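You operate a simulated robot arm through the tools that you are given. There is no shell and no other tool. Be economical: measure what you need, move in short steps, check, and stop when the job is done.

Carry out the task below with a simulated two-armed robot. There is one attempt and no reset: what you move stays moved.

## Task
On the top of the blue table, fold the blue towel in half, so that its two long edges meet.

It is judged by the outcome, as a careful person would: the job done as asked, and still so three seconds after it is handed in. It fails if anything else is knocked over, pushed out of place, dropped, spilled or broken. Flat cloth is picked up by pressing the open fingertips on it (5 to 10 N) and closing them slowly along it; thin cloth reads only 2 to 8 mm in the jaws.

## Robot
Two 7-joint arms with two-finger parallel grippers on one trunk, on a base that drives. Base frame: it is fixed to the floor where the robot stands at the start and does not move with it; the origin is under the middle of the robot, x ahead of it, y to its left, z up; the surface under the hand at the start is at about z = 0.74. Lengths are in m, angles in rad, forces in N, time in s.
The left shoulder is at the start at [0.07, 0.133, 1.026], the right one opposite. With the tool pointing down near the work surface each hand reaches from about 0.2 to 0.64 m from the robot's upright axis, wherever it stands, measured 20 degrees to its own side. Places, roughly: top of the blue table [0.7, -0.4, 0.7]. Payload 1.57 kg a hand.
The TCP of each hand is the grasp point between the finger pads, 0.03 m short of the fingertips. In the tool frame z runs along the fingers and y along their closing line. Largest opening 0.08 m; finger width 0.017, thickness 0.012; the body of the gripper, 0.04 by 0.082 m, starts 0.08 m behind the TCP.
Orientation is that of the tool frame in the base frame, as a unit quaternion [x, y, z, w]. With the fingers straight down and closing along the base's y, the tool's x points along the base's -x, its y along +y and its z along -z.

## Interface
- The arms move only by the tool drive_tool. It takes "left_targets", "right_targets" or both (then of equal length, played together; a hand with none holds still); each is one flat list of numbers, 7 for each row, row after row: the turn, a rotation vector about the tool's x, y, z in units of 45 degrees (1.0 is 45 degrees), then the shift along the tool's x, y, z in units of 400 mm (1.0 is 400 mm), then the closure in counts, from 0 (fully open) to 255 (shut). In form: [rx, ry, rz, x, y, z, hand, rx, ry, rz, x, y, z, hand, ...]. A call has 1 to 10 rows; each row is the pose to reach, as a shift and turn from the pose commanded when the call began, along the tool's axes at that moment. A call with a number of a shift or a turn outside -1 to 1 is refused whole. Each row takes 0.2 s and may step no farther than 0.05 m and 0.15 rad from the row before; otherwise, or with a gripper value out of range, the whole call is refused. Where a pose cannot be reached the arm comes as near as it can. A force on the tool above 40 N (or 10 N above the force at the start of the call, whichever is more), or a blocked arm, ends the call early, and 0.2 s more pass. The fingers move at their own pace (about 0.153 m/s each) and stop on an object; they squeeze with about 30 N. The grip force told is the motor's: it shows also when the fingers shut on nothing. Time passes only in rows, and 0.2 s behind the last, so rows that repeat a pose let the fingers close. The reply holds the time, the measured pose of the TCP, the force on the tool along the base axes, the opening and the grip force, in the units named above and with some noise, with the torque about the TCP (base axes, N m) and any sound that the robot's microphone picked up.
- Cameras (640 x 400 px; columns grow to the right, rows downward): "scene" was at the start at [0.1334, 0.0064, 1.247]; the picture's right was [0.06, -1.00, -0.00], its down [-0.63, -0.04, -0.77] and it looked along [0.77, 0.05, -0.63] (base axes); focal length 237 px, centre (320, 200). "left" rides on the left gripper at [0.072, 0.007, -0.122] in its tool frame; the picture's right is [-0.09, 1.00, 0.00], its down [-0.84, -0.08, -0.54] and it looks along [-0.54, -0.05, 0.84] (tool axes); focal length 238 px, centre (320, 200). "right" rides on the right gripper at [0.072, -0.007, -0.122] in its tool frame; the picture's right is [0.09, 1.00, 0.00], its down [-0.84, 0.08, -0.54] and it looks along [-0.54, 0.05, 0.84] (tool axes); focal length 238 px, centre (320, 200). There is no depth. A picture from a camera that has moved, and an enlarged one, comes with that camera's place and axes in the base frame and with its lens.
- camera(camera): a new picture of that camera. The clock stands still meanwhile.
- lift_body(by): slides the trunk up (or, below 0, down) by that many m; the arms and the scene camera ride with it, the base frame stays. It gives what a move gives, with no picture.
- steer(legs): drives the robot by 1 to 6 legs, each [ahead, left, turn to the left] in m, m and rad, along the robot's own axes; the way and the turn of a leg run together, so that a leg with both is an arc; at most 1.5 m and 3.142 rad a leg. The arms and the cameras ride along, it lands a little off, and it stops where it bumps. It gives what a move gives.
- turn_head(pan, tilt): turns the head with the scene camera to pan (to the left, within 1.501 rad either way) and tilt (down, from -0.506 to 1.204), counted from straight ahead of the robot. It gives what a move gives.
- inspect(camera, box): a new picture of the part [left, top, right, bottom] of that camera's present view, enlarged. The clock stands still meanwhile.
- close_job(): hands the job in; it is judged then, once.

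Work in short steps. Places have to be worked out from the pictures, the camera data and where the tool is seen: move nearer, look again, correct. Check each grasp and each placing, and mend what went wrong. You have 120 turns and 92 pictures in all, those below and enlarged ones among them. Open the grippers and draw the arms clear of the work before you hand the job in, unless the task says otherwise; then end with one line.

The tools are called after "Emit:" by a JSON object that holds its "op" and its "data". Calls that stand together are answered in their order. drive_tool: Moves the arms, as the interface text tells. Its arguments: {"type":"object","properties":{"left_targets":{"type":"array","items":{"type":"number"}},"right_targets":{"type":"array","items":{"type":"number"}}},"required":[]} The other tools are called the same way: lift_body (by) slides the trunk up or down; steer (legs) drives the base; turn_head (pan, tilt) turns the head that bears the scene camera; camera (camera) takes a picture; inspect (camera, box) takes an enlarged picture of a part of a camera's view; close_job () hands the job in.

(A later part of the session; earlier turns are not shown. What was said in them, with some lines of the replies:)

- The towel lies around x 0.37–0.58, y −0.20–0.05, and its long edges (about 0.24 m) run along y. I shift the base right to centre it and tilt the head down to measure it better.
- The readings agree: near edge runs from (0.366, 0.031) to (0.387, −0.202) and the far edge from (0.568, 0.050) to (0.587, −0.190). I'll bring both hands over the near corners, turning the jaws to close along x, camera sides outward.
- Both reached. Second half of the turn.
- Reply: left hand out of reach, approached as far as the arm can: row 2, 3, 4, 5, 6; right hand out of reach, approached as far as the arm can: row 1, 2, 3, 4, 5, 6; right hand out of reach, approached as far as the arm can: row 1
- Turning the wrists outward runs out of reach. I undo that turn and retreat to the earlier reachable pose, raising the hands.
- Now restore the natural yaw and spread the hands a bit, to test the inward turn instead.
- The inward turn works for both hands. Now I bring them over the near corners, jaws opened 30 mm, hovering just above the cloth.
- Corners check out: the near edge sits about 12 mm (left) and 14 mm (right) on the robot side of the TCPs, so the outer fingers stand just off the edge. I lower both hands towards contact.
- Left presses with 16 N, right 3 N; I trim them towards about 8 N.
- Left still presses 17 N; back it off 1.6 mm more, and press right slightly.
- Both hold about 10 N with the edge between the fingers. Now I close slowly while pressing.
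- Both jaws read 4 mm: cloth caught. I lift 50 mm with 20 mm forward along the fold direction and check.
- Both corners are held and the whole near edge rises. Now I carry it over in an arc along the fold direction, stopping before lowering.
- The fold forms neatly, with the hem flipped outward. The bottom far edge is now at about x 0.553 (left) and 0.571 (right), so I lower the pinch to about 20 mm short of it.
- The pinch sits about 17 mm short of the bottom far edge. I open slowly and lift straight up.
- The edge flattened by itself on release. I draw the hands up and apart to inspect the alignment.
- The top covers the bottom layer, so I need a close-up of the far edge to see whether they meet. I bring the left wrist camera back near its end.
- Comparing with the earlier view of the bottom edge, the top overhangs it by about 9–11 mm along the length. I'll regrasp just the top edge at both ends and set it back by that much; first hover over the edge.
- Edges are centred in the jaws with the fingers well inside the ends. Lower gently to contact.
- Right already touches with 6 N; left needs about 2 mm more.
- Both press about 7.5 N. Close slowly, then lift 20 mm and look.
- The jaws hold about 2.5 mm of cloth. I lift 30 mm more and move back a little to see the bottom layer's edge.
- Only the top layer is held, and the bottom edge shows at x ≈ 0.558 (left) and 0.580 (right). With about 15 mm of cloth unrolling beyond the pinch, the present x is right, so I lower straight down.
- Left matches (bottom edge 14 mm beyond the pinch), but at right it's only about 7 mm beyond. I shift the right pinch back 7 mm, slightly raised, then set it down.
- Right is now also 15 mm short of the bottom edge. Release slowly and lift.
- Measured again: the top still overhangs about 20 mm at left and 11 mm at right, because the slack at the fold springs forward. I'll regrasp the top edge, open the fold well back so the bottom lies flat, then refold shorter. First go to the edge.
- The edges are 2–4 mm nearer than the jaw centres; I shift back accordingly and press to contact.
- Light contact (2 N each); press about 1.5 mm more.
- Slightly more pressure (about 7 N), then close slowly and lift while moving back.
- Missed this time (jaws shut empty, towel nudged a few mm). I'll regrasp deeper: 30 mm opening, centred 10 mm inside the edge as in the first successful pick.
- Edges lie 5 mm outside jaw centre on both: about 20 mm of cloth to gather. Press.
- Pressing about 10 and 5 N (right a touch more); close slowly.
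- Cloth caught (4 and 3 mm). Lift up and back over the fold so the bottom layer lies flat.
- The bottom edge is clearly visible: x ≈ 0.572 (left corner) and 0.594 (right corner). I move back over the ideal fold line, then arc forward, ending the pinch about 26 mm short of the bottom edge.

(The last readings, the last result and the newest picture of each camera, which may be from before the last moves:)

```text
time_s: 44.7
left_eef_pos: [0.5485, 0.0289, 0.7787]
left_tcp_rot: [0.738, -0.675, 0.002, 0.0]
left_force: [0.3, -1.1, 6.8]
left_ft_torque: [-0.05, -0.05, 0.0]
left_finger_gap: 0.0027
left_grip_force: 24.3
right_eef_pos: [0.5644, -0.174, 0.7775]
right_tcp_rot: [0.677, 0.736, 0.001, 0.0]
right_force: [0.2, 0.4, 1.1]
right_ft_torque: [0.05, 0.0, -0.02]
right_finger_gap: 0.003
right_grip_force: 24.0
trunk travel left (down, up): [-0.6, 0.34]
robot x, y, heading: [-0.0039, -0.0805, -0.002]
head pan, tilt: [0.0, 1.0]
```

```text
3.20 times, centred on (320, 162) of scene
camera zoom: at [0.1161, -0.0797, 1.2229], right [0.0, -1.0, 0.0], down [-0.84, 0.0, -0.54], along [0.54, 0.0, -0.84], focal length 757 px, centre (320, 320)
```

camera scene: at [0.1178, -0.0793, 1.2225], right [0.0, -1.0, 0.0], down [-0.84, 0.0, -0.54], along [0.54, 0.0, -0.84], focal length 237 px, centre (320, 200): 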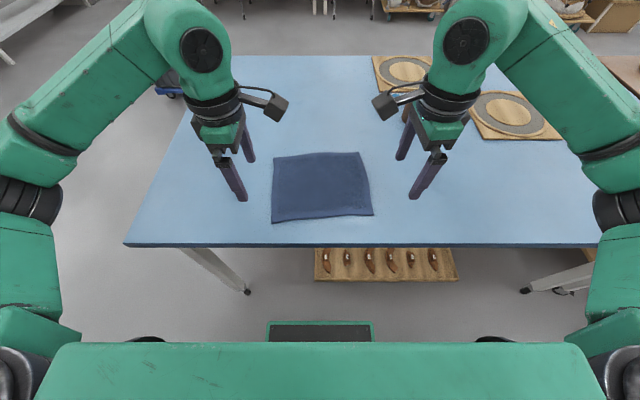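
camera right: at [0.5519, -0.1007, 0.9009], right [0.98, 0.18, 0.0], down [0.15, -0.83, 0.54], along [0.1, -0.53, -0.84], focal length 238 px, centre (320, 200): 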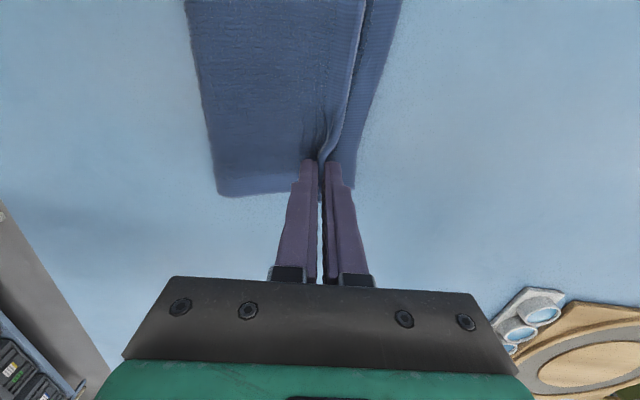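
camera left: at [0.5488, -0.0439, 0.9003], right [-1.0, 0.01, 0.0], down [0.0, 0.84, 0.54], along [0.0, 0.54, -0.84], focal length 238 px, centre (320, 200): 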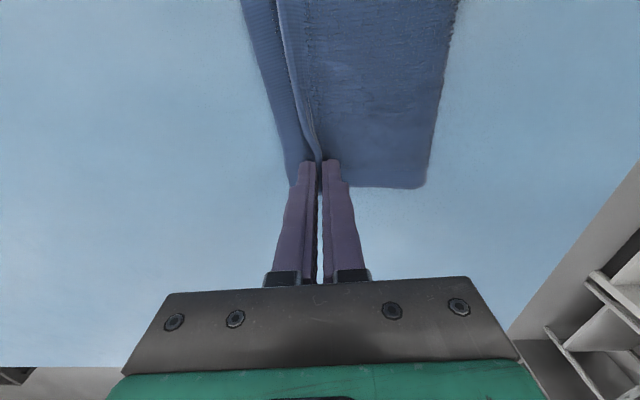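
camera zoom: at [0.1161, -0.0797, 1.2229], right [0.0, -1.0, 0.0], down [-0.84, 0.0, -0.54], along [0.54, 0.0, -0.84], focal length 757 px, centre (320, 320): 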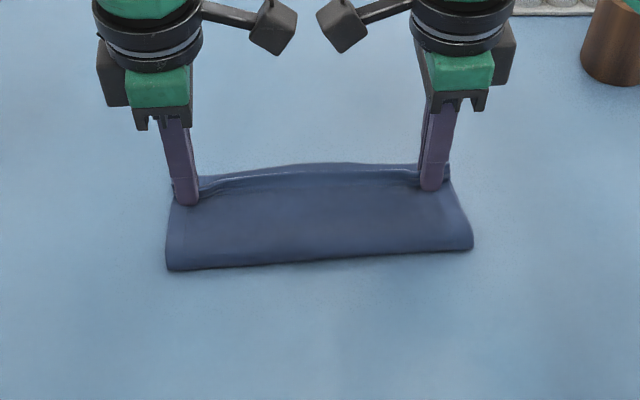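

Now the bottom layer is 0.101 m (left) and 0.105 m (right) from fold to far edge — half the towel. Release.

Emit:
{"op": "drive_tool", "data": {"left_targets": [0, 0, 0, 0, 0, 0, 235, 0, 0, 0, 0, 0, 0, 220, 0, 0, 0, 0, 0, -0.005, 205, 0, 0, 0, 0, 0, -0.015, 190, 0, 0, 0, 0, 0, -0.04, 190, 0, 0, 0, -0.02, 0, -0.08, 190, 0, 0, 0, -0.06, 0, -0.16, 190], "right_targets": [0, 0, 0, 0, 0, 0, 235, 0, 0, 0, 0, 0, 0, 220, 0, 0, 0, 0, 0, -0.005, 205, 0, 0, 0, 0, 0, -0.015, 190, 0, 0, 0, 0, 0, -0.04, 190, 0, 0, 0, -0.02, 0, -0.08, 190, 0, 0, 0, -0.06, 0, -0.16, 190]}}

Emit:
{"op": "inspect", "data": {"camera": "left", "box": [240, 60, 432, 180]}}

Emit:
{"op": "inspect", "data": {"camera": "right", "box": [208, 60, 400, 180]}}

Emit:
{"op": "inspect", "data": {"camera": "scene", "box": [256, 130, 384, 210]}}

```text
time_s: 46.3
left_eef_pos: [0.5436, 0.0531, 0.8402]
left_tcp_rot: [0.737, -0.676, 0.0, 0.0]
left_force: [0.4, 0.5, 0.1]
left_ft_torque: [-0.01, -0.02, 0.02]
left_finger_gap: 0.0203
left_grip_force: 0.0
right_eef_pos: [0.5651, -0.1973, 0.8412]
right_tcp_rot: [0.676, 0.736, 0.001, 0.0]
right_force: [0.4, -0.3, -0.4]
right_ft_torque: [0.0, 0.02, -0.04]
right_finger_gap: 0.0204
right_grip_force: 0.0
trunk travel left (down, up): [-0.6, 0.34]
robot x, y, heading: [0.0009, -0.0803, -0.001]
head pan, tilt: [0.0, 1.0]
```

```text
3.33 times, centred on (336, 120) of left
camera zoom: at [0.5451, -0.0196, 0.9618], right [-1.0, 0.01, 0.0], down [0.0, 0.84, 0.54], along [0.0, 0.54, -0.84], focal length 794 px, centre (267, 467)
```

zoom: 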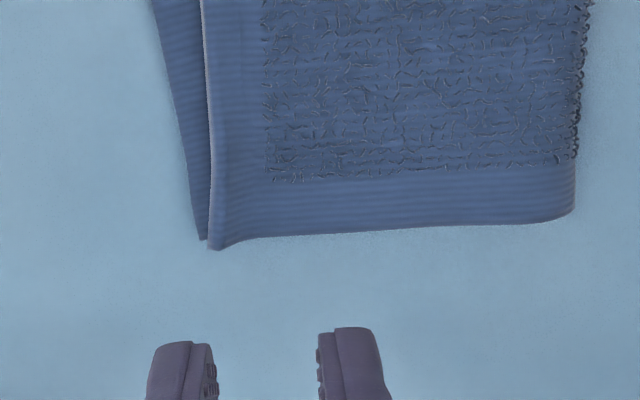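

```text
3.33 times, centred on (304, 120) of right
camera zoom: at [0.553, -0.1247, 0.9623], right [0.98, 0.17, 0.0], down [0.15, -0.83, 0.54], along [0.1, -0.53, -0.84], focal length 794 px, centre (373, 467)
```

zoom: 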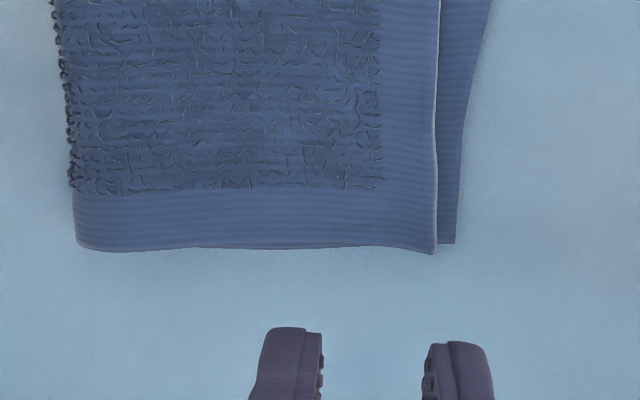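

```text
5.00 times, centred on (320, 170) of scene
camera zoom: at [0.1162, -0.0793, 1.2226], right [0.0, -1.0, 0.0], down [-0.84, 0.0, -0.54], along [0.54, 0.0, -0.84], focal length 1183 px, centre (320, 350)
```

zoom: 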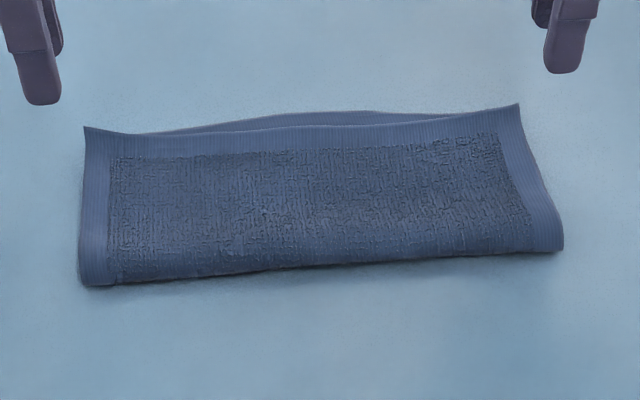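

Nicely closer: the top now sits 3–5 mm short at the corners, about 12 mm short mid-way where the bottom edge bows out. I clear the left hand and use the right hand's closed fingers to ease the middle of the top layer forward.

Emit:
{"op": "drive_tool", "data": {"left_targets": [0, 0, 0, -0.1, 0, -0.05, 190, 0, 0, 0, -0.2, 0, -0.1, 190, 0, 0, 0, -0.28, 0, -0.13, 190, 0, 0, 0, -0.28, 0, -0.13, 190, 0, 0, 0, -0.28, 0, -0.13, 190], "right_targets": [0, 0, 0, 0, 0, 0, 255, 0, 0, 0, 0.05, -0.001, 0, 255, 0, 0, 0, 0.13, -0.003, 0.03, 255, 0, 0, 0, 0.21, -0.005, 0.07, 255, 0, 0, 0, 0.294, -0.0066, 0.11, 255]}}

Emit:
{"op": "inspect", "data": {"camera": "scene", "box": [256, 130, 384, 210]}}

Emit:
{"op": "camera", "data": {"camera": "right"}}

```text
time_s: 47.5
left_eef_pos: [0.5327, 0.1666, 0.8904]
left_tcp_rot: [0.737, -0.676, 0.001, 0.001]
left_force: [-0.2, -0.7, -0.3]
left_ft_torque: [0.02, -0.03, 0.0]
left_finger_gap: 0.0203
left_grip_force: 0.1
right_eef_pos: [0.5561, -0.0774, 0.7977]
right_tcp_rot: [0.677, 0.736, -0.001, -0.001]
right_force: [0.9, -0.7, 0.1]
right_ft_torque: [-0.03, -0.03, 0.01]
right_finger_gap: 0.0001
right_grip_force: 21.0
trunk travel left (down, up): [-0.6, 0.34]
robot x, y, heading: [-0.0044, -0.085, 0.001]
head pan, tilt: [0.0, 1.0]
```

```text
5.00 times, centred on (320, 170) of scene
camera zoom: at [0.1178, -0.0775, 1.2225], right [0.0, -1.0, 0.0], down [-0.84, 0.0, -0.54], along [0.54, 0.0, -0.84], focal length 1183 px, centre (320, 350)
```

zoom: 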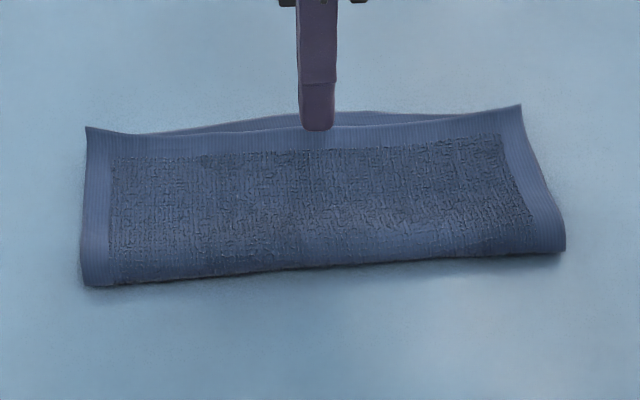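

```text
28 pictures are left
camera right: at [0.5435, -0.0053, 0.9203], right [0.98, 0.17, 0.0], down [0.15, -0.83, 0.54], along [0.09, -0.53, -0.84], focal length 238 px, centre (320, 200)
```

right: 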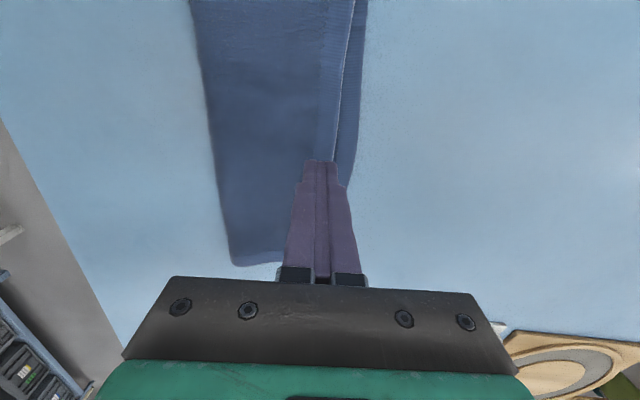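

The fingertip needs to be about 8 mm further back to sit on the top hem. Shift and lower to contact.

Emit:
{"op": "drive_tool", "data": {"right_targets": [0, 0, 0, 0, -0.02, 0.02, 255, 0, 0, 0, 0, -0.02, 0.045, 255, 0, 0, 0, 0, -0.02, 0.053, 255]}}

```text
time_s: 48.3
left_eef_pos: [0.5305, 0.1658, 0.8912]
left_tcp_rot: [0.737, -0.675, 0.001, 0.0]
left_force: [-0.1, -0.3, -0.5]
left_ft_torque: [0.02, 0.02, 0.01]
left_finger_gap: 0.0201
left_grip_force: 0.0
right_eef_pos: [0.5474, -0.0816, 0.7763]
right_tcp_rot: [0.676, 0.737, 0.002, -0.001]
right_force: [1.3, -0.5, 4.6]
right_ft_torque: [-0.03, -0.05, 0.01]
right_finger_gap: 0.0001
right_grip_force: 21.1
trunk travel left (down, up): [-0.6, 0.34]
robot x, y, heading: [0.0026, -0.0799, -0.003]
head pan, tilt: [0.0, 1.0]
```

4.6 N on the top hem: drag forward 10 mm slowly, then lift.

Emit:
{"op": "drive_tool", "data": {"right_targets": [0, 0, 0, 0, 0.006, 0, 255, 0, 0, 0, 0, 0.012, 0, 255, 0, 0, 0, 0, 0.018, 0, 255, 0, 0, 0, 0, 0.025, 0, 255, 0, 0, 0, 0, 0.025, -0.02, 255, 0, 0, 0, 0, 0.025, -0.08, 255, 0, 0, 0, -0.02, 0.025, -0.16, 255]}}

Emit:
{"op": "inspect", "data": {"camera": "scene", "box": [256, 130, 384, 210]}}

```text
time_s: 49.9
left_eef_pos: [0.5314, 0.1661, 0.8911]
left_tcp_rot: [0.737, -0.676, 0.0, 0.0]
left_force: [0.2, -0.3, 0.2]
left_ft_torque: [-0.02, 0.02, -0.02]
left_finger_gap: 0.0204
left_grip_force: 0.1
right_eef_pos: [0.5553, -0.0871, 0.8409]
right_tcp_rot: [0.678, 0.735, 0.0, 0.0]
right_force: [0.3, 0.6, -0.2]
right_ft_torque: [0.02, -0.01, 0.01]
right_finger_gap: 0.0002
right_grip_force: 21.8
trunk travel left (down, up): [-0.6, 0.34]
robot x, y, heading: [-0.0014, -0.0796, 0.003]
head pan, tilt: [0.0, 1.0]
```

```text
5.00 times, centred on (320, 170) of scene
camera zoom: at [0.1174, -0.0796, 1.2225], right [0.0, -1.0, 0.0], down [-0.84, 0.0, -0.54], along [0.54, 0.0, -0.84], focal length 1183 px, centre (320, 350)
```

zoom: 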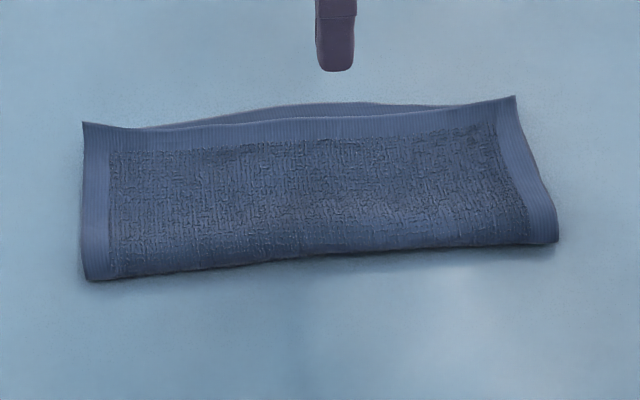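

The whole towel just slid forward together, still neatly aligned: corners match within a few mm and the mid edge within about 12 mm. Further pushing risks rumpling it, so I withdraw both hands and check.

Emit:
{"op": "drive_tool", "data": {"left_targets": [0, 0, 0, -0.05, 0.03, -0.05, 0, 0, 0, 0, -0.1, 0.06, -0.1, 0, 0, 0, 0, -0.1, 0.06, -0.15, 0, 0, 0, 0, -0.1, 0.06, -0.15, 0, 0, 0, 0, -0.1, 0.06, -0.15, 0], "right_targets": [0, 0, 0, -0.05, 0, -0.05, 200, 0, 0, 0, -0.15, 0, -0.1, 100, 0, 0, 0, -0.25, 0, -0.15, 0, 0, 0, 0, -0.35, -0.03, -0.2, 0, 0, 0, 0, -0.45, -0.06, -0.25, 0]}}

Emit:
{"op": "inspect", "data": {"camera": "scene", "box": [256, 130, 384, 210]}}

Emit:
{"op": "camera", "data": {"camera": "scene"}}

```text
time_s: 51.1
left_eef_pos: [0.5075, 0.2012, 0.9526]
left_tcp_rot: [0.737, -0.676, -0.002, 0.0]
left_force: [-0.1, -0.5, 0.0]
left_ft_torque: [0.03, -0.01, 0.02]
left_finger_gap: 0.0801
left_grip_force: 0.1
right_eef_pos: [0.545, -0.2718, 0.9419]
right_tcp_rot: [0.677, 0.736, 0.002, -0.001]
right_force: [0.4, -0.2, -0.1]
right_ft_torque: [0.05, -0.01, 0.01]
right_finger_gap: 0.0798
right_grip_force: 0.0
trunk travel left (down, up): [-0.6, 0.34]
robot x, y, heading: [0.0009, -0.0818, 0.005]
head pan, tilt: [0.0, 1.0]
```

```text
5.00 times, centred on (320, 170) of scene
camera zoom: at [0.117, -0.0808, 1.2226], right [0.0, -1.0, 0.0], down [-0.84, 0.0, -0.54], along [0.54, 0.0, -0.84], focal length 1183 px, centre (320, 350)
```

zoom: 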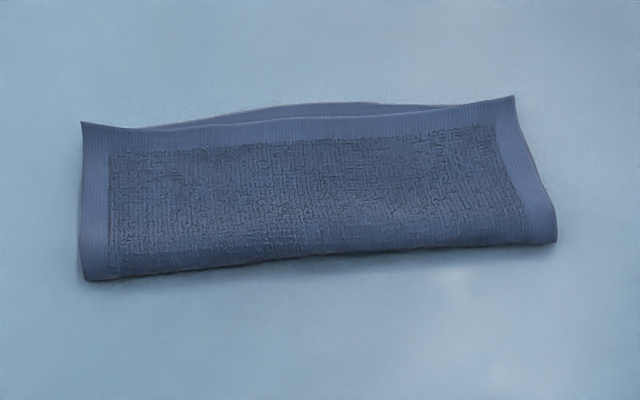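

```text
25 pictures are left
camera scene: at [0.117, -0.0808, 1.2226], right [0.0, -1.0, 0.0], down [-0.84, 0.0, -0.54], along [0.54, 0.0, -0.84], focal length 237 px, centre (320, 200)
```

scene: 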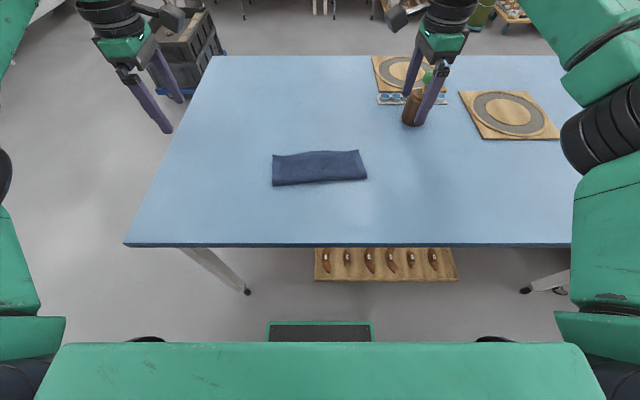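

The towel lies folded in half, nothing else has moved, and the hands are open and clear. Hand in.

Emit:
{"op": "close_job", "data": {}}

```text
The job is handed in.
```

The blue towel is folded in half on the blue table and handed in. Its long edges meet within about 3–5 mm at the corners, but mid-length the bottom edge sticks out about 12 mm.
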